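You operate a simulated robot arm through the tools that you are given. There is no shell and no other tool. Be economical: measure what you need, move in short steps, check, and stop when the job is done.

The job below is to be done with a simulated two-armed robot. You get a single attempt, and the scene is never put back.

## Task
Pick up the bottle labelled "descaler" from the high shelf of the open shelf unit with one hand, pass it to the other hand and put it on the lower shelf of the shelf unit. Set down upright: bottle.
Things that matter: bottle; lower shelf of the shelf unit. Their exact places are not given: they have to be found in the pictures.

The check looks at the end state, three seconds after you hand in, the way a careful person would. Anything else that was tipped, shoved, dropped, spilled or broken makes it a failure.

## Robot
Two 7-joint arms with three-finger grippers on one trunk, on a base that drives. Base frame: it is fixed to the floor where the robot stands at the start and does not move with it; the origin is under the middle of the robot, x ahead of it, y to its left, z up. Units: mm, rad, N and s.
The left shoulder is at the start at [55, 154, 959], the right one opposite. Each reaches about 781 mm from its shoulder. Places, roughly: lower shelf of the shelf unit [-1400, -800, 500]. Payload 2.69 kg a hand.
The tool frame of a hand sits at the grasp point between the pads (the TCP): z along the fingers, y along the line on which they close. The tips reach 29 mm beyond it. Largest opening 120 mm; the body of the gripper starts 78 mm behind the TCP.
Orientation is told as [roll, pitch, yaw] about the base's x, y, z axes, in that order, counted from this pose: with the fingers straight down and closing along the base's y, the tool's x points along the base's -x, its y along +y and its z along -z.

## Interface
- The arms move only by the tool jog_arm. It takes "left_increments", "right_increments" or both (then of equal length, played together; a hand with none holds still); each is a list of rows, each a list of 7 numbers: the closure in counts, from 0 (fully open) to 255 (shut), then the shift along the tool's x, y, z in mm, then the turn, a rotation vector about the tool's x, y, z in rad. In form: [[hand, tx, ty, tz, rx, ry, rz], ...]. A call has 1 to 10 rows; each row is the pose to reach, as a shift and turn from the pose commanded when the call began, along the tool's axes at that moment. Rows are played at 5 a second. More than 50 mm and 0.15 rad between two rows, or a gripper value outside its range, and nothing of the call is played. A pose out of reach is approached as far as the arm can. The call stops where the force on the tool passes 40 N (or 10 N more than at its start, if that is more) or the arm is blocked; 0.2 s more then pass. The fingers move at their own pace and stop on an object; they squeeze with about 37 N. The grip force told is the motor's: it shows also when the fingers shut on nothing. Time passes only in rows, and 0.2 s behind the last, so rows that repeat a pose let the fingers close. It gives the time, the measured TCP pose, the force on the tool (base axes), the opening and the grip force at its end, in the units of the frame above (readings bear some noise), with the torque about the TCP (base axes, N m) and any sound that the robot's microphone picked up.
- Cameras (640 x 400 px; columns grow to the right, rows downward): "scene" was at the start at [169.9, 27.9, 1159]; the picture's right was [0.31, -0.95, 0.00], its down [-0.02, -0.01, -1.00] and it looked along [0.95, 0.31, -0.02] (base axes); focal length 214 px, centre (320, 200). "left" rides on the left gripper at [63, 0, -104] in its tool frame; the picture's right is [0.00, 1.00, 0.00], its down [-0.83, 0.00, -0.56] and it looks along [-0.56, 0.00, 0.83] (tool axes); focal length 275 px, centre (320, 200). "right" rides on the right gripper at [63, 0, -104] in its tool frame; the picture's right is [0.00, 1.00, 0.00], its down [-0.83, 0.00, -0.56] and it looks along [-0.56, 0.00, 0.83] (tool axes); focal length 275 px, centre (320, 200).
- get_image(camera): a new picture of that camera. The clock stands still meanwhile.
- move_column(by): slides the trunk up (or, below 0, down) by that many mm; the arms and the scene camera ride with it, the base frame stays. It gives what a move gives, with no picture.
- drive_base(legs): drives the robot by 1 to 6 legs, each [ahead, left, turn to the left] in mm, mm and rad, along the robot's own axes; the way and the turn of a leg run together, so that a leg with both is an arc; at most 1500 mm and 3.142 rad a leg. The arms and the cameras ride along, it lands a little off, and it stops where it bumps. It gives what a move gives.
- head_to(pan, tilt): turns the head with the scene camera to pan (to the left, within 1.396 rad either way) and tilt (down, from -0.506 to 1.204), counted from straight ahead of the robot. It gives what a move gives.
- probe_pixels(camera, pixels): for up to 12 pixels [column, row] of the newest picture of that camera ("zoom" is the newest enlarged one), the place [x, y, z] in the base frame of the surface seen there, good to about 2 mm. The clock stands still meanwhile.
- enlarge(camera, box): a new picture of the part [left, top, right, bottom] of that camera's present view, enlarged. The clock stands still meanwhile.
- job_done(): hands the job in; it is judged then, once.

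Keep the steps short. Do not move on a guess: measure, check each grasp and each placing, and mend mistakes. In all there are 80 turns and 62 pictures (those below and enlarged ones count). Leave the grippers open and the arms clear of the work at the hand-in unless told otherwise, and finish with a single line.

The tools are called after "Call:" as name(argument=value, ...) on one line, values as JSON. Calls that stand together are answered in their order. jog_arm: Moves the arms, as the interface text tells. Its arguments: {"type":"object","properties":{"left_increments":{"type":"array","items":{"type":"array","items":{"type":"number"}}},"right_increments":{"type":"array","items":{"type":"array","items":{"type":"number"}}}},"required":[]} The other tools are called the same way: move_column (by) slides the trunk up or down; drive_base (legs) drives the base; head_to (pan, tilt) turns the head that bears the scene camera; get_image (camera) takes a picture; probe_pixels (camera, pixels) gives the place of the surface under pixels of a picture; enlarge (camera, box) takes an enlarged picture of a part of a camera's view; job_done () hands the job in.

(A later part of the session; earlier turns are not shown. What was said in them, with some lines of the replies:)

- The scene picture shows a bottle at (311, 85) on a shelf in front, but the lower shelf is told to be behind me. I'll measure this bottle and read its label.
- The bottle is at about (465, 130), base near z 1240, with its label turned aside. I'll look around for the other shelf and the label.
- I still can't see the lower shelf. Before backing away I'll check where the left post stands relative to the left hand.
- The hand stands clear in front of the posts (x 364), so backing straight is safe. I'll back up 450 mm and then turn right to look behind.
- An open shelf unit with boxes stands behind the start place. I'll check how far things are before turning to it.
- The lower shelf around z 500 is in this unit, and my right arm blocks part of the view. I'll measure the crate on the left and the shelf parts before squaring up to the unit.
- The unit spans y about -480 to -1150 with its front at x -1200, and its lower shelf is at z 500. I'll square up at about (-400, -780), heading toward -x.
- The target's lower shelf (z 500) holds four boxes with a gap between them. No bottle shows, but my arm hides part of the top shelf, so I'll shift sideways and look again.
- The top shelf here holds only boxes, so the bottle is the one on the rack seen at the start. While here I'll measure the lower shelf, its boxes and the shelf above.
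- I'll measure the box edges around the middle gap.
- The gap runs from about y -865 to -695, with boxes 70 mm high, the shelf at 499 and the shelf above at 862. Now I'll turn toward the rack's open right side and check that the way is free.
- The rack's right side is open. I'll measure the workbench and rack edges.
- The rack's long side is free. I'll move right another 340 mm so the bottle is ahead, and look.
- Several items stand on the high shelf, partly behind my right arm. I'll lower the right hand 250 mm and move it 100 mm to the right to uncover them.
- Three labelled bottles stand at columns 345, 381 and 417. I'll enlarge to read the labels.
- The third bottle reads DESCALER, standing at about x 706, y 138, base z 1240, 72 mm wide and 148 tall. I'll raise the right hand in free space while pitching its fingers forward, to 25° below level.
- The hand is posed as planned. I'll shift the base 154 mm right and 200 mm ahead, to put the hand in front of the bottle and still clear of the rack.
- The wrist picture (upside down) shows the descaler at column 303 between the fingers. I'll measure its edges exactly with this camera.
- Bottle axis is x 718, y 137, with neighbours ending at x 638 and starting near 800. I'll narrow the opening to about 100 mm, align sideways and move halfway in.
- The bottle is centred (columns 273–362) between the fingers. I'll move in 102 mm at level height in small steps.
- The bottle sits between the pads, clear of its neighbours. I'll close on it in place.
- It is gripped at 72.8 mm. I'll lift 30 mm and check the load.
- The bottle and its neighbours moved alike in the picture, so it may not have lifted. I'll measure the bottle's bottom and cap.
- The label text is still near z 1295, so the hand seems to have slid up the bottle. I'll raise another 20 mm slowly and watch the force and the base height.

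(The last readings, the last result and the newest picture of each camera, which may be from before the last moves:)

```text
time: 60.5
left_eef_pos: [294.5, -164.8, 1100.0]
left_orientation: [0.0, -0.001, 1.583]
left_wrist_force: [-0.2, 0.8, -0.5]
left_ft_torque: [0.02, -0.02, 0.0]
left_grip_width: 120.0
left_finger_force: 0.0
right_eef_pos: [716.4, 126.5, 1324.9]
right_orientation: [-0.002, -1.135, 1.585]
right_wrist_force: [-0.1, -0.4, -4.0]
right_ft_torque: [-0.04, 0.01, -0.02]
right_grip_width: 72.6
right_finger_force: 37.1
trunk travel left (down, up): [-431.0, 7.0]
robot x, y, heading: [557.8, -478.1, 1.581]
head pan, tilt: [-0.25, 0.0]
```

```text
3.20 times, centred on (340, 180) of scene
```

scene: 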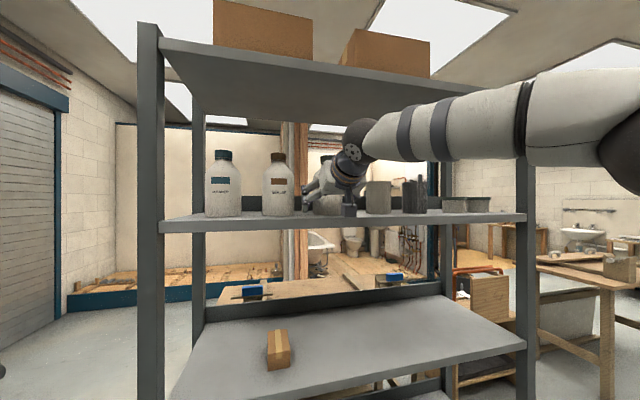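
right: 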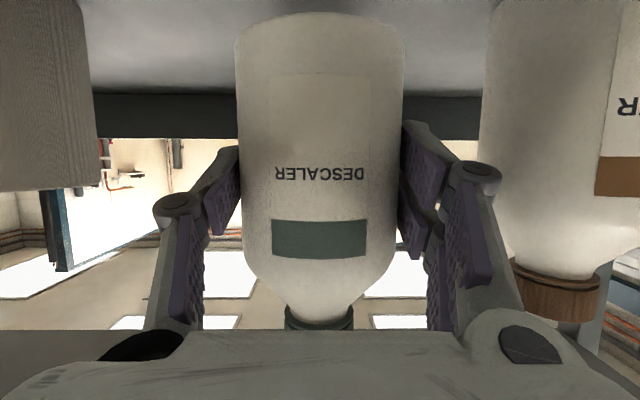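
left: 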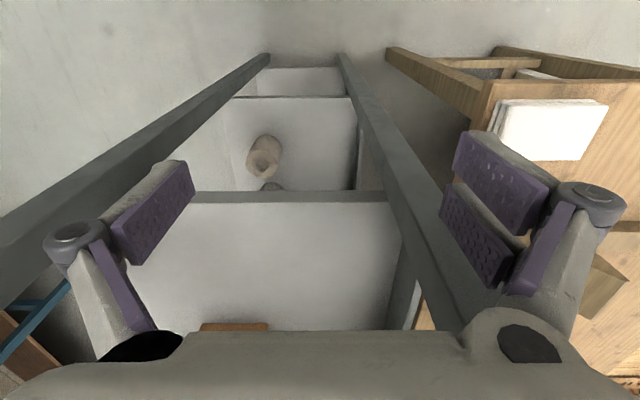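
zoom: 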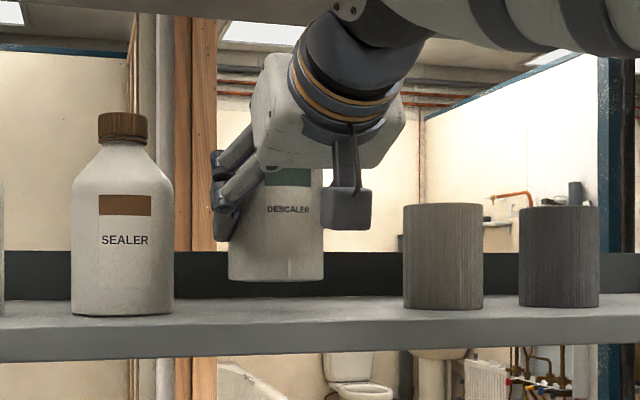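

It now hangs firmly in the hand (weight about 4 N), gripped mid-height after an initial slip. I'll back straight out with the base and then measure the bottle in the hand.

Call:
drive_base(legs=[[-330, 0, 0]])

Call:
get_image(camera="right")

Call:
probe_pixels(camera="right", pixels=[[320, 25], [320, 16], [320, 120], [320, 200], [320, 240], [320, 310], [238, 120], [404, 120]])

Call:
get_image(camera="scene")

```text
time: 62.6
left_eef_pos: [298.6, -493.8, 1099.8]
left_orientation: [-0.001, 0.001, 1.58]
left_wrist_force: [0.0, -1.2, -0.4]
left_ft_torque: [0.01, 0.0, -0.02]
left_grip_width: 120.0
left_finger_force: 0.1
right_eef_pos: [721.8, -203.2, 1322.8]
right_orientation: [-0.001, -1.136, 1.58]
right_wrist_force: [0.2, 0.8, -3.3]
right_ft_torque: [-0.06, -0.03, 0.0]
right_grip_width: 72.4
right_finger_force: 36.8
trunk travel left (down, up): [-431.0, 7.0]
robot x, y, heading: [556.4, -808.1, 1.58]
head pan, tilt: [-0.25, 0.0]
```

```text
30 pictures are left
```

right: 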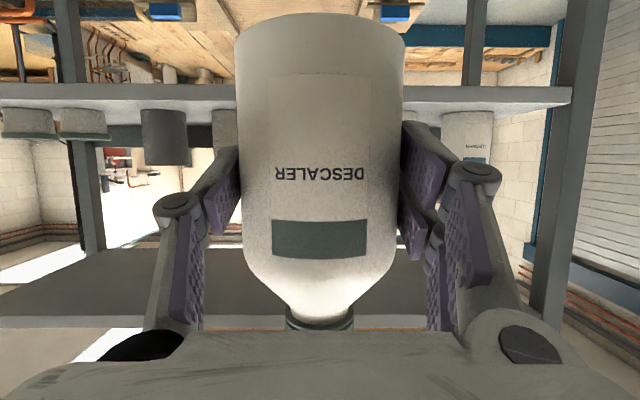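

```text
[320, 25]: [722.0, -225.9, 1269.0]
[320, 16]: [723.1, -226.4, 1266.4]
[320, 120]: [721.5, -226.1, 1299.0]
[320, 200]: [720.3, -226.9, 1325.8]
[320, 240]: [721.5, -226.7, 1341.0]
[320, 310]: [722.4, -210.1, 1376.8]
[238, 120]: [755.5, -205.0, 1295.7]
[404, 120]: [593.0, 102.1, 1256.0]
```

```text
29 pictures are left
```

scene: 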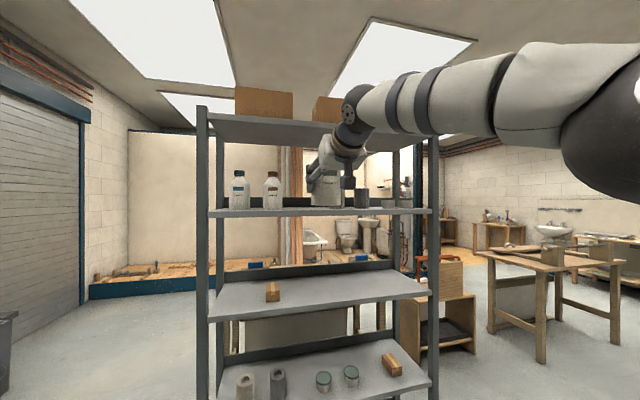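

The bottle hangs upright (front face at y -226 from z 1269 to 1341), with its base at about 1265 and its axis 13 mm beyond the TCP. I'll bring it to the robot's middle, lower, with the hand turned 0.7 rad left, ready for the left hand to take the cap.

Call:
jog_arm(right_increments=[[255, 27.6, 16.3, -8.5, -0.0635, 0, -0.0294], [255, 55.2, 32.6, -17, -0.127, 0, -0.0588], [255, 82.8, 48.9, -25.4, -0.1905, 0, -0.0882], [255, 110.4, 65.2, -33.9, -0.254, 0, -0.1176], [255, 138, 81.5, -42.4, -0.3175, 0, -0.147], [255, 165.6, 97.8, -50.9, -0.381, 0, -0.1764], [255, 193.2, 114.1, -59.4, -0.4445, 0, -0.2058], [255, 220.8, 130.4, -67.8, -0.508, 0, -0.2352], [255, 248.4, 146.7, -76.3, -0.5715, 0, -0.2646], [255, 276, 163, -84.8, -0.635, 0, -0.294]])

Call:
head_to(pan=0.0, tilt=0.45)

Call:
get_image(camera="scene")

```text
time: 64.8
left_eef_pos: [298.0, -493.4, 1097.9]
left_orientation: [-0.001, 0.001, 1.579]
left_wrist_force: [-0.2, 0.3, 0.4]
left_ft_torque: [0.01, 0.01, -0.01]
left_grip_width: 120.0
left_finger_force: 0.0
right_eef_pos: [560.2, -397.1, 1106.3]
right_orientation: [0.004, -1.135, 2.277]
right_wrist_force: [1.0, 0.6, -4.7]
right_ft_torque: [-0.03, 0.0, 0.03]
right_grip_width: 72.4
right_finger_force: 36.8
trunk travel left (down, up): [-431.0, 7.0]
robot x, y, heading: [556.7, -806.9, 1.576]
head pan, tilt: [-0.25, 0.0]
```

```text
time: 65.7
left_eef_pos: [298.2, -493.4, 1099.7]
left_orientation: [0.001, 0.002, 1.578]
left_wrist_force: [-0.5, 0.3, 0.6]
left_ft_torque: [-0.04, -0.01, 0.01]
left_grip_width: 120.2
left_finger_force: 0.0
right_eef_pos: [561.0, -397.9, 1107.3]
right_orientation: [0.002, -1.137, 2.278]
right_wrist_force: [-0.2, 1.2, -3.8]
right_ft_torque: [-0.06, -0.01, -0.05]
right_grip_width: 72.5
right_finger_force: 37.2
trunk travel left (down, up): [-431.0, 7.0]
robot x, y, heading: [556.2, -805.9, 1.574]
head pan, tilt: [0.0, 0.45]
```

```text
28 pictures are left
```

scene: 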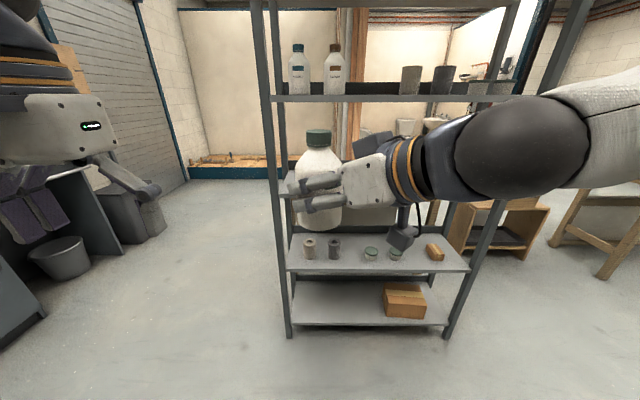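

Held well in front of me. I'll enlarge and measure the cap.

Call:
enlarge(camera="scene", box=[260, 110, 420, 260])

Call:
probe_pixels(camera="scene", pixels=[[318, 133], [318, 137], [318, 143], [318, 147], [308, 142], [329, 142], [318, 160], [312, 225], [320, 130], [318, 150]])

```text
2.67 times, centred on (340, 185) of scene
```

zoom: 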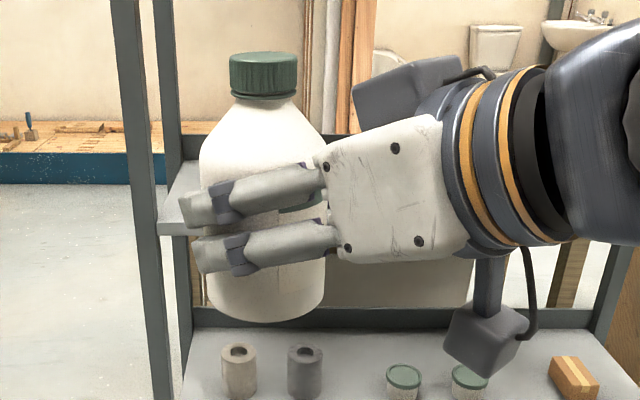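

```text
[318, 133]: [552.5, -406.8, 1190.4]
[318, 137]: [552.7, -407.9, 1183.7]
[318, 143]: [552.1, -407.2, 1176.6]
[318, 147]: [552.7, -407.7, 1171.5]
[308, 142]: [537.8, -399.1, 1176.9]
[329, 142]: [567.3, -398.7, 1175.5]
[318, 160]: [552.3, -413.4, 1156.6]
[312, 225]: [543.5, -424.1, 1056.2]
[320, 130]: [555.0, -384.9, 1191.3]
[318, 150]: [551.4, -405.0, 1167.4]
```

The cap spans z 1170–1191 with its axis at about (552, -389). Each hand has paired fingers on one side, so I'll have the left hand take the cap around z 1185, well above the right hand. First I move the bottle 80 mm further ahead while the left hand pitches its fingers forward, off to the side.

Call:
jog_arm(right_increments=[[255, -3.2, -6.5, 6.9, 0, 0, 0], [255, -6.4, -13, 13.8, 0, 0, 0], [255, -9.6, -19.5, 20.7, 0, 0, 0], [255, -12.8, -26, 27.6, 0, 0, 0], [255, -16, -32.4, 34.5, 0, 0, 0], [255, -19.2, -38.9, 41.4, 0, 0, 0], [255, -22.4, -45.4, 48.3, 0, 0, 0], [255, -25.6, -51.9, 55.2, 0, 0, 0]], left_increments=[[0, -7.5, 0, -11, 0, -0.142, 0], [0, -15, 0, -22, 0, -0.284, 0], [0, -22.5, 0, -33, 0, -0.426, 0], [0, -30, 0, -44, 0, -0.568, 0], [0, -37.5, 0, -55, 0, -0.71, 0], [0, -45, 0, -66, 0, -0.852, 0], [0, -52.5, 0, -77, 0, -0.994, 0], [0, -60, 0, -86, 0, -1.137, 0]])

```text
time: 67.5
left_eef_pos: [298.5, -434.4, 1186.9]
left_orientation: [0.0, -1.141, 1.58]
left_wrist_force: [0.4, -0.1, -0.2]
left_ft_torque: [-0.02, -0.02, 0.01]
left_grip_width: 119.9
left_finger_force: 0.1
right_eef_pos: [560.6, -316.4, 1107.3]
right_orientation: [0.001, -1.135, 2.278]
right_wrist_force: [-0.6, 0.4, -4.4]
right_ft_torque: [-0.05, -0.03, 0.0]
right_grip_width: 72.4
right_finger_force: 37.3
trunk travel left (down, up): [-431.0, 7.0]
robot x, y, heading: [557.0, -810.4, 1.578]
head pan, tilt: [0.0, 0.45]
```

The left hand is pitched and ready. I'll narrow it to about 65 mm, so it clears the right palm, and bring it to 90 mm short of the cap, yawed 0.7 rad right.

Call:
jog_arm(left_increments=[[117, -3.1, -27.6, 7, 0.0913, 0, 0.0421], [117, -6.1, -55.2, 14, 0.1826, 0, 0.0843], [117, -9.2, -82.8, 21, 0.2739, 0, 0.1264], [117, -12.3, -110.3, 28.1, 0.3651, 0, 0.1686], [117, -15.4, -137.9, 35.1, 0.4564, 0, 0.2107], [117, -18.4, -165.5, 42.1, 0.5477, 0, 0.2529], [117, -21.5, -193.1, 49.1, 0.639, 0, 0.295]])

Call:
get_image(camera="scene")

Call:
get_image(camera="left")

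```text
time: 69.1
left_eef_pos: [491.3, -376.9, 1184.2]
left_orientation: [-0.003, -1.136, 0.875]
left_wrist_force: [0.5, 0.3, 0.0]
left_ft_torque: [-0.01, 0.02, 0.0]
left_grip_width: 64.7
left_finger_force: 0.0
right_eef_pos: [561.6, -317.0, 1108.6]
right_orientation: [0.002, -1.135, 2.275]
right_wrist_force: [-0.8, 0.8, -4.2]
right_ft_torque: [-0.02, -0.04, 0.04]
right_grip_width: 72.5
right_finger_force: 37.0
trunk travel left (down, up): [-431.0, 7.0]
robot x, y, heading: [557.0, -806.5, 1.581]
head pan, tilt: [0.0, 0.45]
```

```text
26 pictures are left
```

scene: 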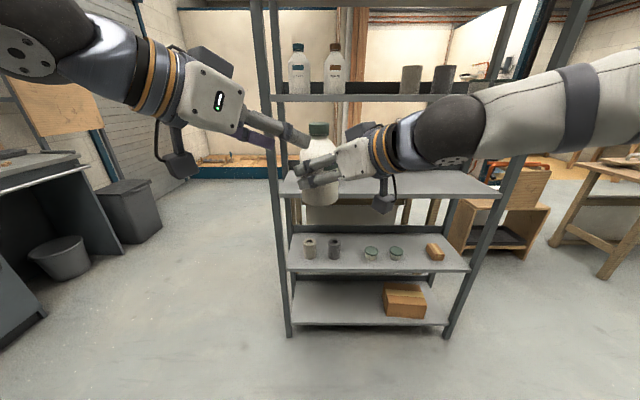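

```text
25 pictures are left
```

left: 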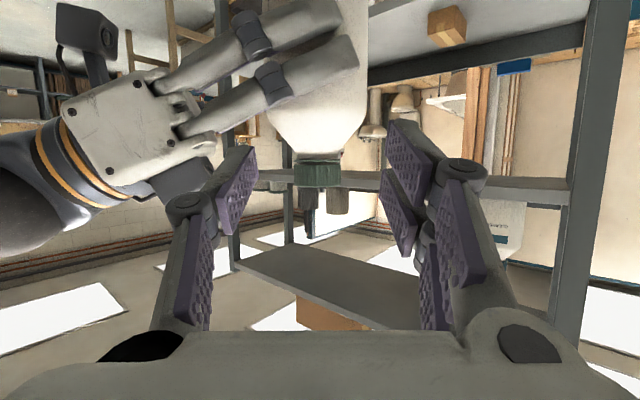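

The left camera (upside down) sees the cap at (317, 173), centred between its fingers. I'll measure it and the nearby right hand.

Call:
probe_pixels(camera="left", pixels=[[317, 165], [317, 173], [317, 184], [295, 175], [339, 175], [317, 155], [180, 130], [205, 155], [210, 120], [160, 80], [280, 80], [330, 55]])

```text
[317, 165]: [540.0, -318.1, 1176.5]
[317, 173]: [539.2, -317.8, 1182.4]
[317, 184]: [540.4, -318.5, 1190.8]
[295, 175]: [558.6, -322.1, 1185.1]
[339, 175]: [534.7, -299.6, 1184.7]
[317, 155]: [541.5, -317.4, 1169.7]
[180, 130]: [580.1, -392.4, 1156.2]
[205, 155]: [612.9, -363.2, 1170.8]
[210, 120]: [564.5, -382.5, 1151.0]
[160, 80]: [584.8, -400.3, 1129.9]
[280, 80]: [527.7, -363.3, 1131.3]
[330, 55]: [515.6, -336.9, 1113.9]
```

The cap is centred to within 1 mm and 94 mm away, and the right hand's parts stay below z 1171. I'll move in 89 mm at level height in small steps.

Call:
jog_arm(left_increments=[[117, -7.8, 0, 16, 0, 0, 0], [117, -15.5, 0, 32, 0, 0, 0], [117, -23.3, 0, 48.1, 0, 0, 0], [117, -31, 0, 64.1, 0, 0, 0], [117, -38.8, 0, 80.1, 0, 0, 0]])

Call:
get_image(camera="left")

Call:
enlarge(camera="scene", box=[240, 80, 420, 220])

```text
time: 70.3
left_eef_pos: [547.1, -309.3, 1186.7]
left_orientation: [-0.004, -1.136, 0.878]
left_wrist_force: [0.8, 0.0, 0.0]
left_ft_torque: [-0.05, -0.03, 0.0]
left_grip_width: 64.8
left_finger_force: 0.1
right_eef_pos: [560.8, -316.3, 1109.4]
right_orientation: [0.004, -1.135, 2.277]
right_wrist_force: [0.1, 0.0, -4.5]
right_ft_torque: [-0.03, -0.05, 0.01]
right_grip_width: 72.6
right_finger_force: 36.5
trunk travel left (down, up): [-431.0, 7.0]
robot x, y, heading: [557.1, -807.6, 1.583]
head pan, tilt: [0.0, 0.45]
```

```text
24 pictures are left
```

left: 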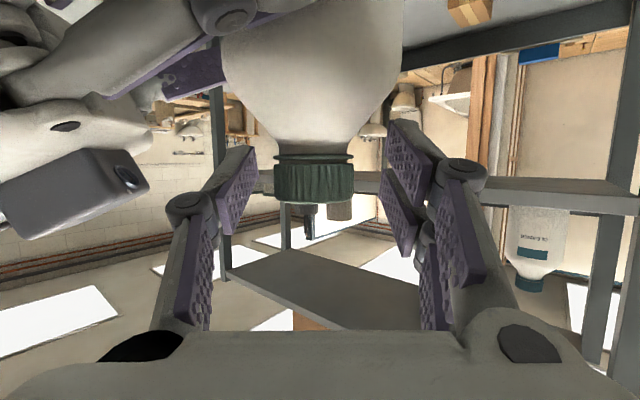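

```text
2.86 times, centred on (330, 150) of scene
```

zoom: 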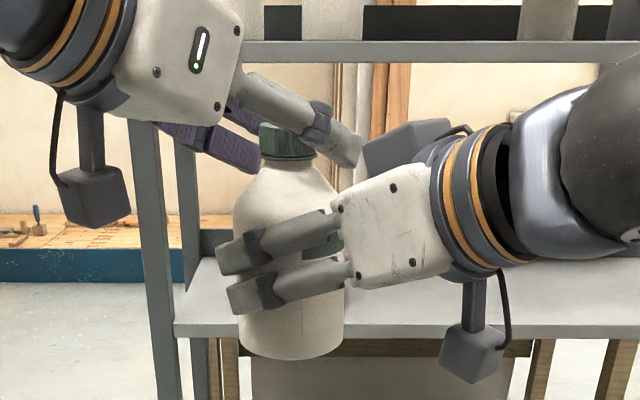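

The cap lies between the left pads (rows 155–200, TCP at row 187) with no contact force. I'll close the left fingers on it.

Call:
jog_arm(left_increments=[[150, 0, 0, 0, 0, 0, 0], [180, 0, 0, 0, 0, 0, 0], [220, 0, 0, 0, 0, 0, 0], [255, 0, 0, 0, 0, 0, 0], [255, 0, 0, 0, 0, 0, 0]])

Call:
get_image(camera="left")

```text
time: 71.5
left_eef_pos: [547.2, -309.0, 1189.1]
left_orientation: [0.0, -1.14, 0.876]
left_wrist_force: [-0.7, 8.1, 5.0]
left_ft_torque: [1.18, 0.58, 0.1]
left_grip_width: 36.5
left_finger_force: 36.8
right_eef_pos: [561.0, -318.3, 1108.7]
right_orientation: [0.004, -1.135, 2.278]
right_wrist_force: [0.0, -6.6, -9.2]
right_ft_torque: [-0.64, -0.66, 0.03]
right_grip_width: 72.4
right_finger_force: 37.1
trunk travel left (down, up): [-431.0, 7.0]
robot x, y, heading: [557.0, -806.1, 1.579]
head pan, tilt: [0.0, 0.45]
```

```text
22 pictures are left
```

left: 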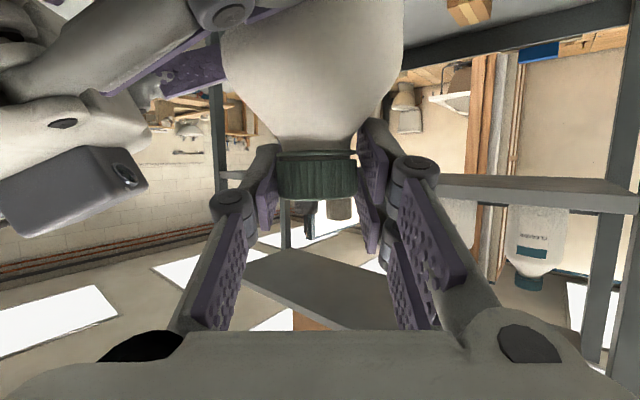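

The left grips the cap at 36.5 mm. Before letting go I'll test its hold: raise the left 3 mm and read the shear force.

Call:
jog_arm(left_increments=[[255, -1.4, 0, -0.6, 0, 0, 0], [255, -2.7, 0, -1.3, 0, 0, 0], [255, -2.7, 0, -1.3, 0, 0, 0]])

Call:
get_image(camera="left")

```text
time: 72.3
left_eef_pos: [547.9, -309.1, 1190.0]
left_orientation: [-0.002, -1.135, 0.877]
left_wrist_force: [-1.2, 8.8, 2.1]
left_ft_torque: [1.01, 0.73, 0.17]
left_grip_width: 35.9
left_finger_force: 36.8
right_eef_pos: [560.1, -317.0, 1108.8]
right_orientation: [0.0, -1.136, 2.279]
right_wrist_force: [0.8, -9.5, -5.2]
right_ft_torque: [-0.3, -0.84, 0.01]
right_grip_width: 72.1
right_finger_force: 37.2
trunk travel left (down, up): [-431.0, 7.0]
robot x, y, heading: [553.7, -807.3, 1.584]
head pan, tilt: [0.0, 0.45]
```

```text
21 pictures are left
```

left: 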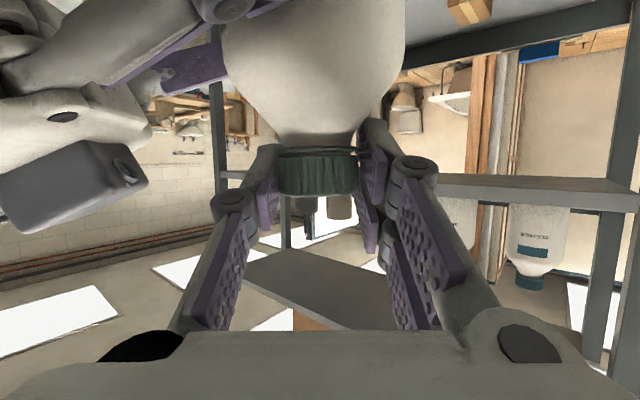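

The load shifted by 3 N, so it is settling on the cap. I'll raise 2 mm more to see whether the left starts to carry the weight.

Call:
jog_arm(left_increments=[[255, -0.9, 0, -0.4, 0, 0, 0], [255, -1.8, 0, -0.8, 0, 0, 0], [255, -1.8, 0, -0.8, 0, 0, 0]])

Call:
probe_pixels(camera="left", pixels=[[318, 152], [318, 165], [318, 190], [318, 110], [300, 30], [360, 30]])

```text
time: 73.1
left_eef_pos: [545.8, -310.7, 1190.7]
left_orientation: [-0.001, -1.138, 0.876]
left_wrist_force: [2.3, 10.4, 1.4]
left_ft_torque: [1.0, 0.64, 0.15]
left_grip_width: 34.4
left_finger_force: 37.3
right_eef_pos: [559.5, -317.6, 1108.3]
right_orientation: [0.002, -1.137, 2.278]
right_wrist_force: [-2.5, -9.9, -6.0]
right_ft_torque: [-0.21, -0.92, 0.03]
right_grip_width: 72.2
right_finger_force: 36.7
trunk travel left (down, up): [-431.0, 7.0]
robot x, y, heading: [558.8, -804.5, 1.573]
head pan, tilt: [0.0, 0.45]
```

```text
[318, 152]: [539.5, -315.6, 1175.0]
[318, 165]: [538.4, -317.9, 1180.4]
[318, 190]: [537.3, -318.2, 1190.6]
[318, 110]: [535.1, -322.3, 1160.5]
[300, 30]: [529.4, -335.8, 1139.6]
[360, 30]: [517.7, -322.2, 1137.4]
```

The fingers now bear on the cap itself (34.4 mm), and the arms yield softly, about 1 N per mm. I'll raise the left command 8 mm more to see whether it holds real weight.

Call:
jog_arm(left_increments=[[255, -1.8, 0, -0.8, 0, 0, 0], [255, -3.6, 0, -1.7, 0, 0, 0], [255, -5.4, 0, -2.5, 0, 0, 0], [255, -7.3, 0, -3.4, 0, 0, 0], [255, -7.3, 0, -3.4, 0, 0, 0]])

Call:
get_image(camera="left")

Call:
probe_pixels(camera="left", pixels=[[318, 152], [318, 165], [318, 188], [318, 110]])

```text
time: 74.3
left_eef_pos: [547.1, -310.8, 1198.3]
left_orientation: [-0.003, -1.13, 0.881]
left_wrist_force: [5.2, 5.4, -24.8]
left_ft_torque: [-0.31, -0.12, -0.08]
left_grip_width: 34.4
left_finger_force: 37.0
right_eef_pos: [561.4, -315.3, 1111.7]
right_orientation: [-0.001, -1.137, 2.278]
right_wrist_force: [-5.5, -6.5, 21.6]
right_ft_torque: [0.91, 0.02, 0.25]
right_grip_width: 72.2
right_finger_force: 37.2
trunk travel left (down, up): [-431.0, 7.0]
robot x, y, heading: [556.3, -806.2, 1.574]
head pan, tilt: [0.0, 0.45]
```

```text
20 pictures are left
```

left: 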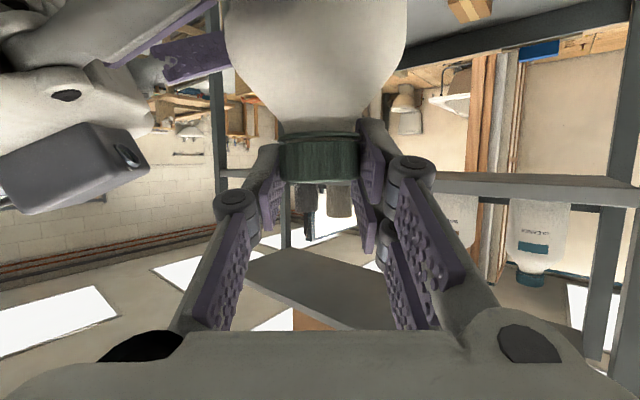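

```text
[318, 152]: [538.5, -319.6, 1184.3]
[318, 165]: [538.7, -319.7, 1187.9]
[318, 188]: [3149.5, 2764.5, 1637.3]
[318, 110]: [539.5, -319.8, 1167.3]
```

The left now pulls 25 N upward without letting go, six times the bottle's weight. I'll ease the preload by 6 mm and then open the right fingers gently.

Call:
jog_arm(left_increments=[[255, 2.7, 0, 1.3, 0, 0, 0], [255, 5.4, 0, 2.5, 0, 0, 0], [255, 5.4, 0, 2.5, 0, 0, 0]])

Call:
jog_arm(right_increments=[[95, 0, 0, 0, 0, 0, 0], [90, 0, 0, 0, 0, 0, 0], [85, 0, 0, 0, 0, 0, 0], [80, 0, 0, 0, 0, 0, 0]])

Call:
enlarge(camera="scene", box=[240, 80, 420, 220])

```text
time: 75.1
left_eef_pos: [546.8, -311.5, 1194.7]
left_orientation: [0.001, -1.143, 0.877]
left_wrist_force: [1.0, -0.8, -6.4]
left_ft_torque: [-0.86, 0.5, -0.15]
left_grip_width: 33.8
left_finger_force: 36.7
right_eef_pos: [561.2, -317.6, 1107.6]
right_orientation: [0.004, -1.134, 2.274]
right_wrist_force: [0.2, 0.5, 3.5]
right_ft_torque: [0.82, -0.48, 0.14]
right_grip_width: 72.2
right_finger_force: 37.2
trunk travel left (down, up): [-431.0, 7.0]
robot x, y, heading: [558.4, -803.9, 1.578]
head pan, tilt: [0.0, 0.45]
```

```text
time: 76.1
left_eef_pos: [547.5, -309.7, 1193.7]
left_orientation: [-0.002, -1.138, 0.878]
left_wrist_force: [0.3, -0.5, -4.3]
left_ft_torque: [-0.02, 0.06, 0.04]
left_grip_width: 34.0
left_finger_force: 37.0
right_eef_pos: [560.8, -316.7, 1109.2]
right_orientation: [0.002, -1.135, 2.277]
right_wrist_force: [0.3, -0.1, 0.5]
right_ft_torque: [-0.03, 0.03, -0.03]
right_grip_width: 82.5
right_finger_force: 0.1
trunk travel left (down, up): [-431.0, 7.0]
robot x, y, heading: [559.2, -807.4, 1.573]
head pan, tilt: [0.0, 0.45]
```

```text
2.86 times, centred on (330, 150) of scene
```

zoom: 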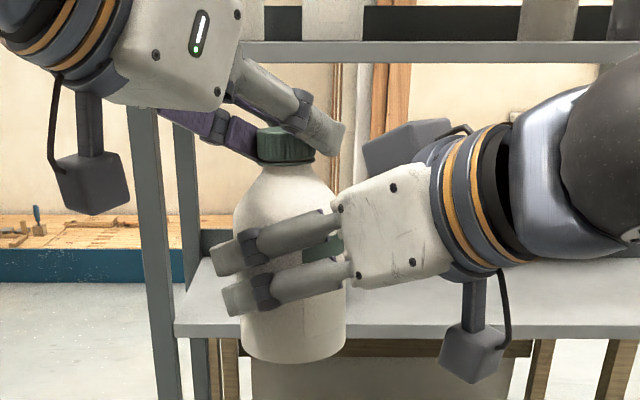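

The left alone carries the bottle (4.3 N), upright. I'll open the right wider and draw it straight back 150 mm.

Call:
jog_arm(right_increments=[[50, 0, 0, 0, 0, 0, 0], [40, 6.3, 0, -13.6, 0, 0, 0], [40, 18.9, 0, -40.8, 0, 0, 0], [40, 33.6, 0, -72.6, 0, 0, 0], [40, 48.3, 0, -104, 0, 0, 0], [40, 63, 0, -136, 0, 0, 0]])

Call:
get_image(camera="scene")

```text
time: 77.5
left_eef_pos: [547.6, -310.6, 1193.6]
left_orientation: [0.001, -1.137, 0.876]
left_wrist_force: [-0.6, -0.9, -4.1]
left_ft_torque: [0.0, 0.02, -0.02]
left_grip_width: 33.6
left_finger_force: 36.9
right_eef_pos: [658.5, -431.5, 1108.4]
right_orientation: [-0.001, -1.136, 2.281]
right_wrist_force: [0.0, 0.4, 0.5]
right_ft_torque: [-0.01, 0.02, 0.0]
right_grip_width: 101.4
right_finger_force: 0.0
trunk travel left (down, up): [-431.0, 7.0]
robot x, y, heading: [560.7, -808.4, 1.583]
head pan, tilt: [0.0, 0.45]
```

```text
18 pictures are left
```

scene: 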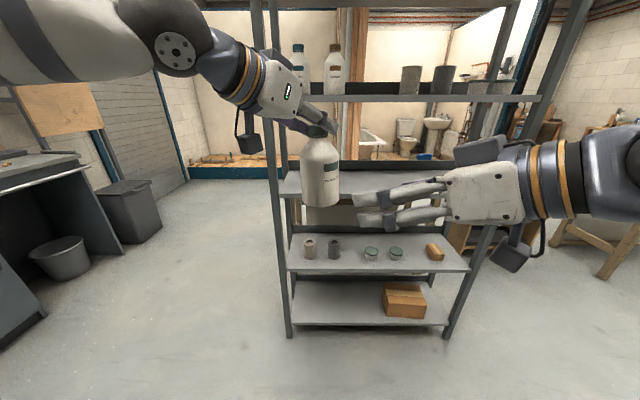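

Handed over. Now I'll turn the left hand straight ahead again and bring it to the left side, keeping the bottle level, ready to travel.

Call:
jog_arm(left_increments=[[255, 1.5, 16.2, -3.2, -0.08, 0, -0.0369], [255, 3, 32.3, -6.5, -0.16, 0, -0.0738], [255, 4.5, 48.5, -9.7, -0.24, 0, -0.1106], [255, 6, 64.7, -13, -0.32, 0, -0.1475], [255, 7.5, 80.8, -16.2, -0.4, 0, -0.1844], [255, 9, 97, -19.4, -0.48, 0, -0.2213], [255, 10.5, 113.1, -22.7, -0.56, 0, -0.2581], [255, 12, 129.3, -25.9, -0.639, 0, -0.295]])

Call:
drive_base(legs=[[0, 0, 0.78], [0, 0, 0.78]])

Call:
get_image(camera="scene")

```text
time: 79.3
left_eef_pos: [430.2, -250.7, 1192.2]
left_orientation: [-0.003, -1.138, 1.582]
left_wrist_force: [0.2, -0.1, -4.1]
left_ft_torque: [-0.01, 0.05, 0.01]
left_grip_width: 33.8
left_finger_force: 37.3
right_eef_pos: [656.3, -429.8, 1109.1]
right_orientation: [0.003, -1.136, 2.278]
right_wrist_force: [0.3, 0.3, 0.3]
right_ft_torque: [0.01, 0.02, -0.03]
right_grip_width: 101.0
right_finger_force: 0.1
trunk travel left (down, up): [-431.0, 7.0]
robot x, y, heading: [558.2, -804.3, 1.58]
head pan, tilt: [0.0, 0.45]
```

```text
time: 83.9
left_eef_pos: [1.2, -935.2, 1192.8]
left_orientation: [-0.001, -1.137, -3.131]
left_wrist_force: [0.4, -0.3, -3.8]
left_ft_torque: [0.0, -0.06, 0.01]
left_grip_width: 34.0
left_finger_force: 37.3
right_eef_pos: [181.1, -708.5, 1108.0]
right_orientation: [0.001, -1.136, -2.429]
right_wrist_force: [0.3, -0.2, -0.5]
right_ft_torque: [-0.01, -0.03, -0.04]
right_grip_width: 101.1
right_finger_force: 0.1
trunk travel left (down, up): [-431.0, 7.0]
robot x, y, heading: [556.6, -808.3, -3.131]
head pan, tilt: [0.0, 0.45]
```

```text
17 pictures are left
```

scene: 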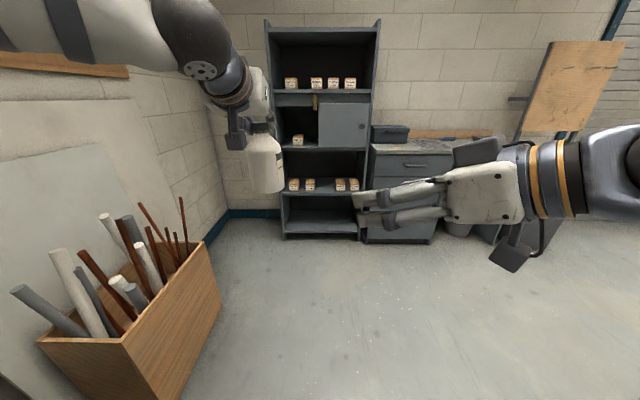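

Bottle steady. The crate with sticks is on the left, so I'll measure it before driving past.

Call:
probe_pixels(camera="scene", pixels=[[218, 300], [205, 245], [183, 200], [170, 235], [110, 215], [265, 135], [265, 188], [250, 170]])

Call:
drive_base(legs=[[0, -160, -0.01]])

```text
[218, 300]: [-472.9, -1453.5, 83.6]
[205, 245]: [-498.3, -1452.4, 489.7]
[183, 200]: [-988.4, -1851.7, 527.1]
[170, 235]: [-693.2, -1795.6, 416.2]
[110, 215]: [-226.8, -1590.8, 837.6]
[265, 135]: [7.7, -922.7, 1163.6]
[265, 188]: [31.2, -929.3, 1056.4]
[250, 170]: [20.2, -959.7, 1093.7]
```

```text
time: 85.7
left_eef_pos: [-1.3, -767.0, 1192.9]
left_orientation: [0.0, -1.136, 3.142]
left_wrist_force: [0.4, 0.2, -4.6]
left_ft_torque: [0.02, -0.06, 0.01]
left_grip_width: 33.8
left_finger_force: 37.2
right_eef_pos: [182.0, -543.3, 1108.4]
right_orientation: [0.003, -1.136, -2.444]
right_wrist_force: [-0.5, 0.4, 0.1]
right_ft_torque: [0.01, 0.0, -0.01]
right_grip_width: 101.2
right_finger_force: 0.0
trunk travel left (down, up): [-431.0, 7.0]
robot x, y, heading: [557.8, -650.0, 3.143]
head pan, tilt: [0.0, 0.45]
```

The crate stays clear. I'll lower the trunk 380 mm here in open space and then drive 950 mm toward the unit.

Call:
move_column(by=-380)

Call:
drive_base(legs=[[950, 5, 0]])

Call:
head_to(pan=0.2, tilt=0.2)

Call:
get_image(camera="scene")

Call:
get_image(camera="left")

```text
time: 89.4
left_eef_pos: [-1.0, -768.0, 813.8]
left_orientation: [-0.003, -1.139, -3.142]
left_wrist_force: [-1.0, 0.2, -4.4]
left_ft_torque: [-0.04, -0.06, 0.03]
left_grip_width: 33.7
left_finger_force: 36.8
right_eef_pos: [113.1, -542.7, 573.5]
right_orientation: [0.381, -0.758, -2.757]
right_wrist_force: [-1.0, -1.2, 0.4]
right_ft_torque: [0.01, -0.02, -0.01]
right_grip_width: 100.8
right_finger_force: 0.0
trunk travel left (down, up): [-51.0, 387.0]
robot x, y, heading: [560.1, -646.4, 3.143]
head pan, tilt: [0.0, 0.45]
```

```text
time: 94.3
left_eef_pos: [-938.7, -788.7, 812.5]
left_orientation: [0.001, -1.136, -3.126]
left_wrist_force: [0.0, -0.5, -4.0]
left_ft_torque: [0.02, -0.02, 0.03]
left_grip_width: 33.7
left_finger_force: 37.2
right_eef_pos: [-829.2, -561.9, 574.6]
right_orientation: [0.382, -0.756, -2.74]
right_wrist_force: [-0.1, 0.3, -0.4]
right_ft_torque: [0.01, 0.01, -0.02]
right_grip_width: 101.2
right_finger_force: 0.0
trunk travel left (down, up): [-51.0, 387.0]
robot x, y, heading: [-384.6, -659.6, -3.128]
head pan, tilt: [0.0, 0.45]
```

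```text
time: 95.1
left_eef_pos: [-938.8, -789.2, 812.7]
left_orientation: [0.0, -1.136, -3.127]
left_wrist_force: [0.1, 0.7, -4.4]
left_ft_torque: [0.02, -0.03, 0.0]
left_grip_width: 34.0
left_finger_force: 36.8
right_eef_pos: [-828.8, -562.6, 574.3]
right_orientation: [0.381, -0.758, -2.741]
right_wrist_force: [0.3, 1.6, -0.2]
right_ft_torque: [0.01, -0.02, -0.01]
right_grip_width: 101.4
right_finger_force: 0.1
trunk travel left (down, up): [-51.0, 387.0]
robot x, y, heading: [-383.0, -655.6, -3.124]
head pan, tilt: [0.201, 0.201]
```

```text
16 pictures are left
```

scene: 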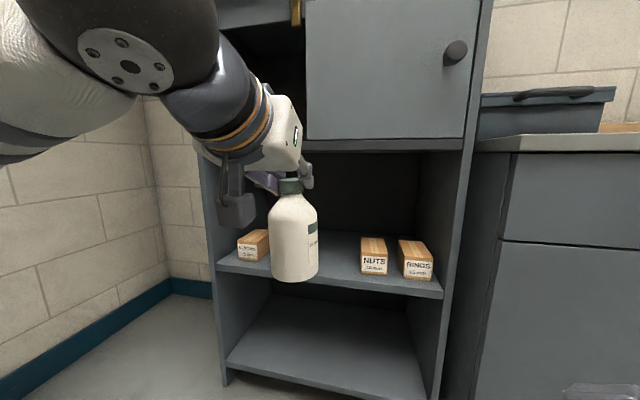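

```text
15 pictures are left
```

left: 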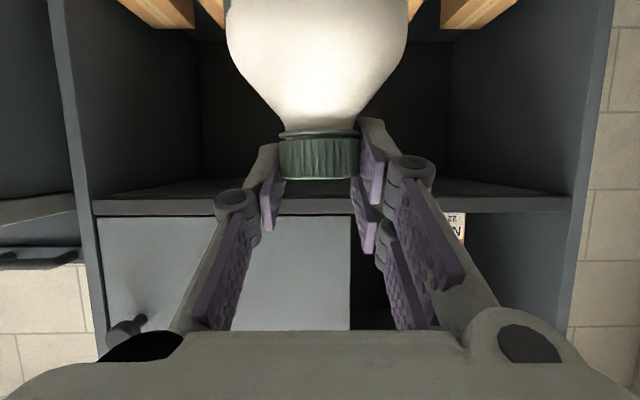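

The bottle is near the unit, and the gap is ahead. I'll measure the bottle's base and cap, as well as the boxes beside the gap.

Call:
probe_pixels(camera="scene", pixels=[[295, 279], [295, 270], [295, 225], [272, 250], [318, 250], [290, 184], [365, 265], [363, 250], [340, 275], [265, 255], [440, 285], [330, 145]])

Call:
enlarge(camera="scene", box=[210, 160, 370, 300])

```text
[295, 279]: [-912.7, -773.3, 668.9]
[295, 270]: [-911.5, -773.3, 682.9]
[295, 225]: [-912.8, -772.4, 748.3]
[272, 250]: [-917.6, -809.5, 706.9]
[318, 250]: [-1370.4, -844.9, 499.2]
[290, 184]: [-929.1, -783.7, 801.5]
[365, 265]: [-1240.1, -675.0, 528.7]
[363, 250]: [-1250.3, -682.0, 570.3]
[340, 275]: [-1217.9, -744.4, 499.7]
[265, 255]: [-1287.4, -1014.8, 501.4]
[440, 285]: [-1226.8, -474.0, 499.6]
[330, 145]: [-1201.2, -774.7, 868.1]
```

```text
2.86 times, centred on (290, 230) of scene
```

zoom: 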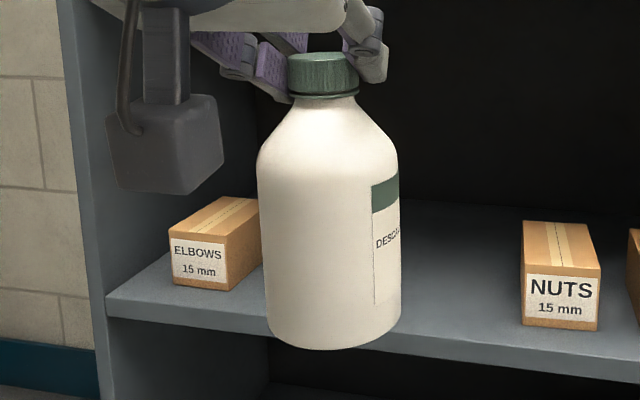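

Base is at z 667, so the TCP is 145 above it, and the gap centre is at y -776. I'll lower the arm 147 mm in front of the unit, leaving the base 20 mm above shelf height.

Call:
jog_arm(left_increments=[[255, 22.2, 0, 10.3, 0, 0, 0], [255, 44.5, 0, 20.6, 0, 0, 0], [255, 66.7, 0, 30.9, 0, 0, 0], [255, 88.9, 0, 41.1, 0, 0, 0], [255, 111.2, 0, 51.4, 0, 0, 0], [255, 133.4, 0, 61.7, 0, 0, 0]])

Call:
get_image(camera="scene")

```text
time: 96.5
left_eef_pos: [-941.3, -790.3, 664.7]
left_orientation: [-0.001, -1.135, -3.123]
left_wrist_force: [0.4, 1.0, -3.8]
left_ft_torque: [-0.01, -0.03, 0.05]
left_grip_width: 34.1
left_finger_force: 36.7
right_eef_pos: [-829.1, -562.7, 572.8]
right_orientation: [0.383, -0.762, -2.74]
right_wrist_force: [0.2, 0.2, 0.5]
right_ft_torque: [-0.01, -0.01, 0.02]
right_grip_width: 101.4
right_finger_force: 0.1
trunk travel left (down, up): [-51.0, 387.0]
robot x, y, heading: [-383.9, -659.1, -3.123]
head pan, tilt: [0.201, 0.201]
```

```text
13 pictures are left
```

scene: 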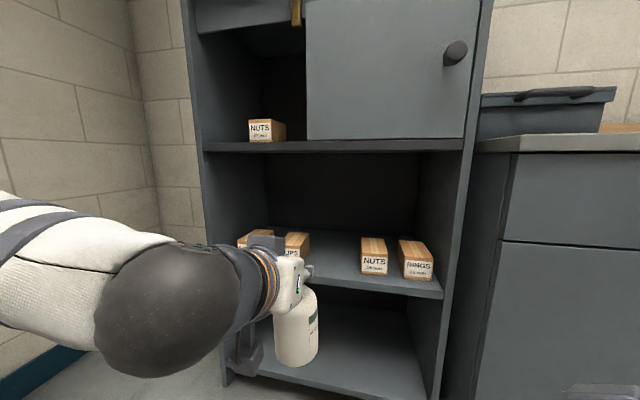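

Base height is now about 520. I'll drive 190 mm closer with a small right trim, stopping just before the shelf edge.

Call:
drive_base(legs=[[190, -6, -0.018]])

Call:
get_image(camera="left")

Call:
get_image(camera="scene")

```text
time: 98.0
left_eef_pos: [-1129.9, -776.7, 664.6]
left_orientation: [0.001, -1.137, 3.138]
left_wrist_force: [0.3, 0.1, -4.0]
left_ft_torque: [0.01, -0.04, 0.0]
left_grip_width: 33.8
left_finger_force: 36.9
right_eef_pos: [-1015.8, -549.9, 573.7]
right_orientation: [0.383, -0.761, -2.76]
right_wrist_force: [-0.1, 0.7, 0.9]
right_ft_torque: [-0.02, -0.01, 0.0]
right_grip_width: 100.9
right_finger_force: 0.1
trunk travel left (down, up): [-51.0, 387.0]
robot x, y, heading: [-572.4, -654.6, 3.141]
head pan, tilt: [0.201, 0.201]
```

```text
12 pictures are left
```

left: 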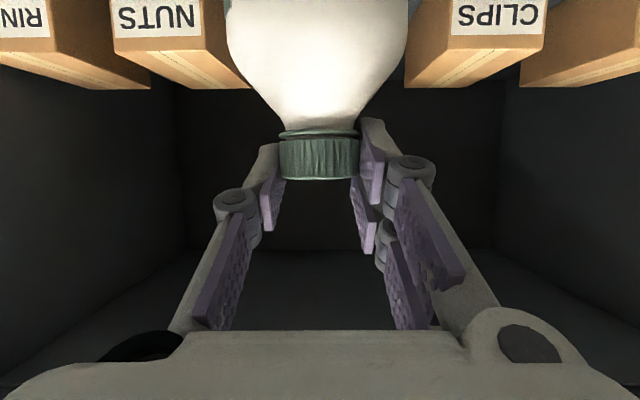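

```text
11 pictures are left
```

scene: 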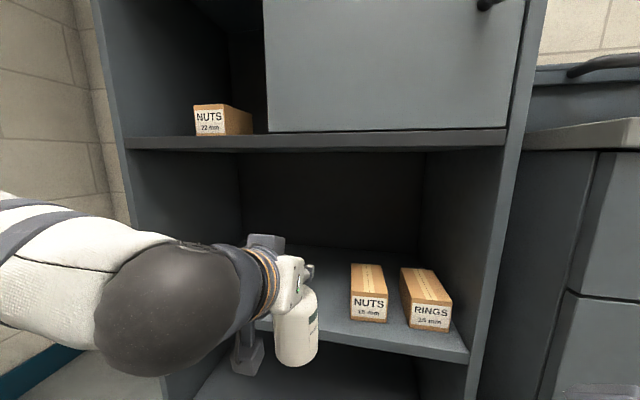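

Aligned: TCP y -776.7, with the boxes placed evenly left and right. I'll move in 125 mm with the arm, 20 mm above the shelf.

Call:
jog_arm(left_increments=[[255, -8.8, 0, 18.9, 0, 0, 0], [255, -17.5, 0, 37.8, 0, 0, 0], [255, -26.3, 0, 56.7, 0, 0, 0], [255, -35, 0, 75.6, 0, 0, 0], [255, -43.8, 0, 94.5, 0, 0, 0], [255, -52.5, 0, 113.4, 0, 0, 0]])

Call:
get_image(camera="scene")

Call:
probe_pixels(camera="scene", pixels=[[320, 320], [325, 340], [335, 345], [315, 300], [355, 310], [345, 300]])

```text
time: 99.5
left_eef_pos: [-1255.9, -776.9, 664.5]
left_orientation: [0.002, -1.135, 3.14]
left_wrist_force: [-0.2, -0.3, -3.9]
left_ft_torque: [-0.02, -0.02, 0.02]
left_grip_width: 33.8
left_finger_force: 37.1
right_eef_pos: [-1014.7, -550.0, 573.3]
right_orientation: [0.383, -0.761, -2.76]
right_wrist_force: [1.0, -0.3, -0.3]
right_ft_torque: [0.01, 0.02, 0.01]
right_grip_width: 101.2
right_finger_force: 0.0
trunk travel left (down, up): [-51.0, 387.0]
robot x, y, heading: [-572.5, -654.9, 3.136]
head pan, tilt: [0.201, 0.201]
```

```text
10 pictures are left
```

scene: 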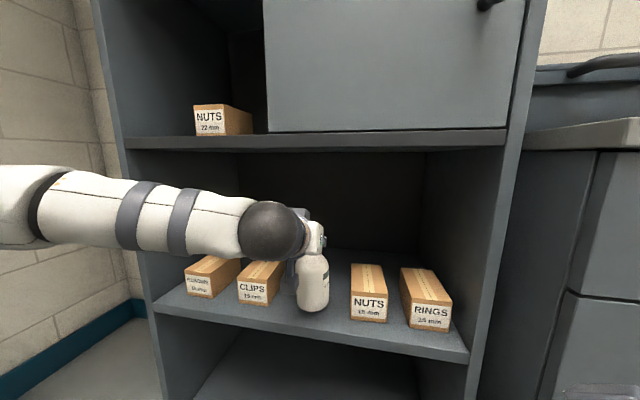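

```text
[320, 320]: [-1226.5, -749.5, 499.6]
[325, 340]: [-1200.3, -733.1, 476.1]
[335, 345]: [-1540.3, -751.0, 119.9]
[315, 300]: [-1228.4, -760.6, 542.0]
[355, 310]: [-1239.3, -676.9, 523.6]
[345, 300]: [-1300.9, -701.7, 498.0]
```

The bottle is in the gap over the shelf. I'll lower 17 mm and then watch for contact.

Call:
jog_arm(left_increments=[[255, 5.4, 0, 2.5, 0, 0, 0], [255, 10.9, 0, 5, 0, 0, 0], [255, 15.4, 0, 7.1, 0, 0, 0], [255, 15.4, 0, 7.1, 0, 0, 0]])

Call:
enlarge(camera="scene", box=[230, 200, 390, 340])

```text
time: 100.5
left_eef_pos: [-1255.2, -774.7, 649.4]
left_orientation: [0.001, -1.14, 3.141]
left_wrist_force: [-1.4, 0.0, 6.3]
left_ft_torque: [-0.22, 0.02, -0.05]
left_grip_width: 33.8
left_finger_force: 37.4
right_eef_pos: [-1014.5, -550.7, 573.1]
right_orientation: [0.382, -0.759, -2.76]
right_wrist_force: [-0.1, -0.2, 0.4]
right_ft_torque: [0.04, -0.01, 0.03]
right_grip_width: 101.4
right_finger_force: 0.1
trunk travel left (down, up): [-51.0, 387.0]
robot x, y, heading: [-572.6, -653.2, 3.141]
head pan, tilt: [0.201, 0.201]
```

```text
2.86 times, centred on (310, 270) of scene
```

zoom: 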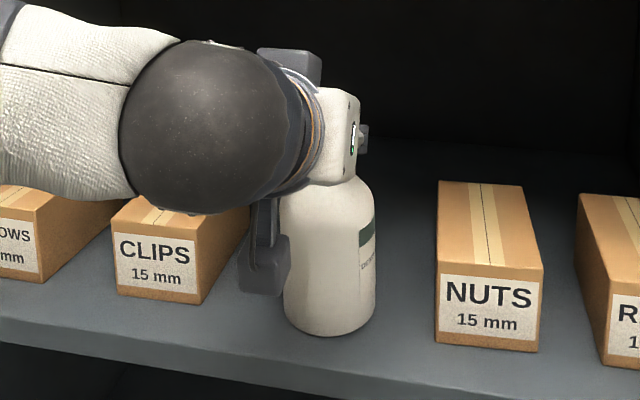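

It stands on the shelf: the force turned from -4 to +6 N. I'll ease 2 mm of pressure and open the fingers in steps.

Call:
jog_arm(left_increments=[[255, -1.6, 0, -0.8, 0, 0, 0], [190, -1.6, 0, -0.8, 0, 0, 0], [180, -1.6, 0, -0.8, 0, 0, 0], [150, -1.6, 0, -0.8, 0, 0, 0], [120, -1.6, 0, -0.8, 0, 0, 0], [120, -1.6, 0, -0.8, 0, 0, 0]])

Call:
get_image(camera="left")

```text
time: 101.8
left_eef_pos: [-1254.8, -774.0, 651.0]
left_orientation: [0.0, -1.138, 3.141]
left_wrist_force: [-0.5, -0.3, 0.1]
left_ft_torque: [0.0, 0.01, 0.02]
left_grip_width: 63.5
left_finger_force: 0.1
right_eef_pos: [-1014.6, -550.0, 574.1]
right_orientation: [0.382, -0.759, -2.761]
right_wrist_force: [0.3, -1.0, 0.4]
right_ft_torque: [-0.02, 0.03, 0.01]
right_grip_width: 101.2
right_finger_force: 0.1
trunk travel left (down, up): [-51.0, 387.0]
robot x, y, heading: [-575.9, -654.0, 3.136]
head pan, tilt: [0.201, 0.201]
```

```text
8 pictures are left
```

left: 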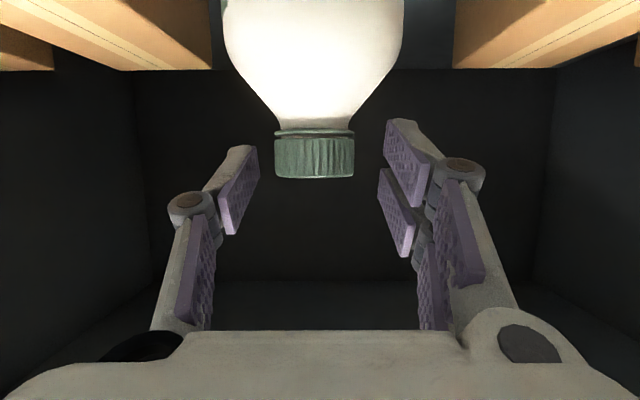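

Released, and the bottle stands straight between the open fingers. I'll draw the left hand straight back 180 mm.

Call:
jog_arm(left_increments=[[120, 6.3, 0, -13.6, 0, 0, 0], [120, 18.9, 0, -40.8, 0, 0, 0], [120, 37.8, 0, -81.6, 0, 0, 0], [120, 56.7, 0, -122.4, 0, 0, 0], [60, 75.6, 0, -163.2, 0, 0, 0]])

Call:
drive_base(legs=[[-300, 0, 0]])

Call:
get_image(camera="scene")

```text
time: 103.0
left_eef_pos: [-1083.9, -771.7, 652.3]
left_orientation: [0.0, -1.135, 3.144]
left_wrist_force: [-0.2, 0.3, 0.0]
left_ft_torque: [0.02, 0.01, -0.02]
left_grip_width: 92.1
left_finger_force: 0.1
left hand out of reach, approached as far as the arm can: row 5
right_eef_pos: [-1015.7, -548.7, 574.2]
right_orientation: [0.383, -0.76, -2.759]
right_wrist_force: [-0.4, 0.1, 0.9]
right_ft_torque: [0.0, 0.01, -0.02]
right_grip_width: 101.4
right_finger_force: 0.1
trunk travel left (down, up): [-51.0, 387.0]
robot x, y, heading: [-571.8, -651.8, 3.14]
head pan, tilt: [0.201, 0.201]
```

```text
time: 105.1
left_eef_pos: [-784.9, -772.8, 651.7]
left_orientation: [0.001, -1.137, 3.141]
left_wrist_force: [-0.6, -0.5, 0.3]
left_ft_torque: [0.0, -0.01, -0.01]
left_grip_width: 91.9
left_finger_force: 0.1
right_eef_pos: [-715.9, -551.1, 572.6]
right_orientation: [0.383, -0.759, -2.758]
right_wrist_force: [0.8, 0.1, 0.2]
right_ft_torque: [-0.02, -0.02, 0.01]
right_grip_width: 101.2
right_finger_force: 0.1
trunk travel left (down, up): [-51.0, 387.0]
robot x, y, heading: [-272.1, -652.3, 3.139]
head pan, tilt: [0.201, 0.201]
```

```text
7 pictures are left
```

scene: 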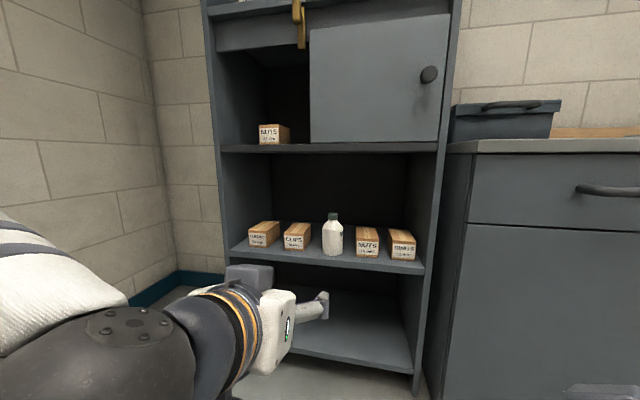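

The bottle stands upright between CLIPS and NUTS. I'll open both grippers fully and take one last close look.

Call:
jog_arm(left_increments=[[0, 0, 0, 0, 0, 0, 0], [0, 0, 0, 0, 0, 0, 0]], right_increments=[[0, 0, 0, 0, 0, 0, 0], [0, 0, 0, 0, 0, 0, 0]])

Call:
enlarge(camera="scene", box=[230, 190, 430, 290])

Call:
probe_pixels(camera="scene", pixels=[[332, 250], [332, 230], [333, 216]])

```text
time: 105.7
left_eef_pos: [-784.4, -772.6, 651.4]
left_orientation: [-0.001, -1.138, 3.143]
left_wrist_force: [-0.1, -0.1, -0.8]
left_ft_torque: [0.0, -0.03, 0.01]
left_grip_width: 120.1
left_finger_force: 0.0
right_eef_pos: [-715.3, -550.5, 574.1]
right_orientation: [0.381, -0.759, -2.758]
right_wrist_force: [0.2, -0.5, 1.1]
right_ft_torque: [-0.01, -0.02, -0.01]
right_grip_width: 119.9
right_finger_force: 0.1
trunk travel left (down, up): [-51.0, 387.0]
robot x, y, heading: [-273.6, -652.3, 3.144]
head pan, tilt: [0.201, 0.201]
```

```text
3.20 times, centred on (330, 240) of scene
```

zoom: 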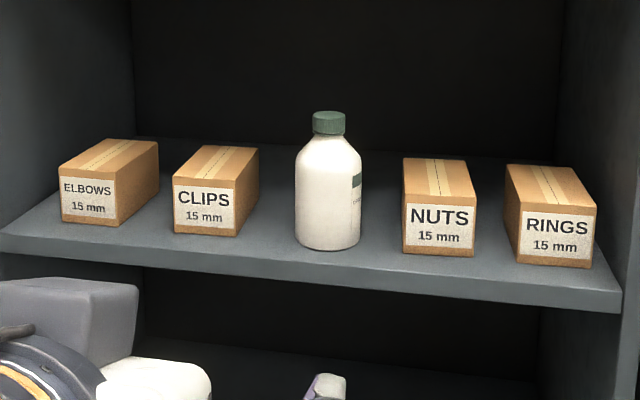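

```text
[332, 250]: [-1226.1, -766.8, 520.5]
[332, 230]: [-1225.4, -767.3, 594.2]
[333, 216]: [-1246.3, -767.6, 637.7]
```

The bottle is upright on the lower shelf, the boxes haven't moved, and both hands are open and clear. I'm handing in.

Call:
job_done()

```text
The job is handed in.
```

The descaler bottle was picked with the right hand, passed to the left, and now stands upright on the lower shelf between the CLIPS and NUTS boxes; I saw nothing else disturbed.
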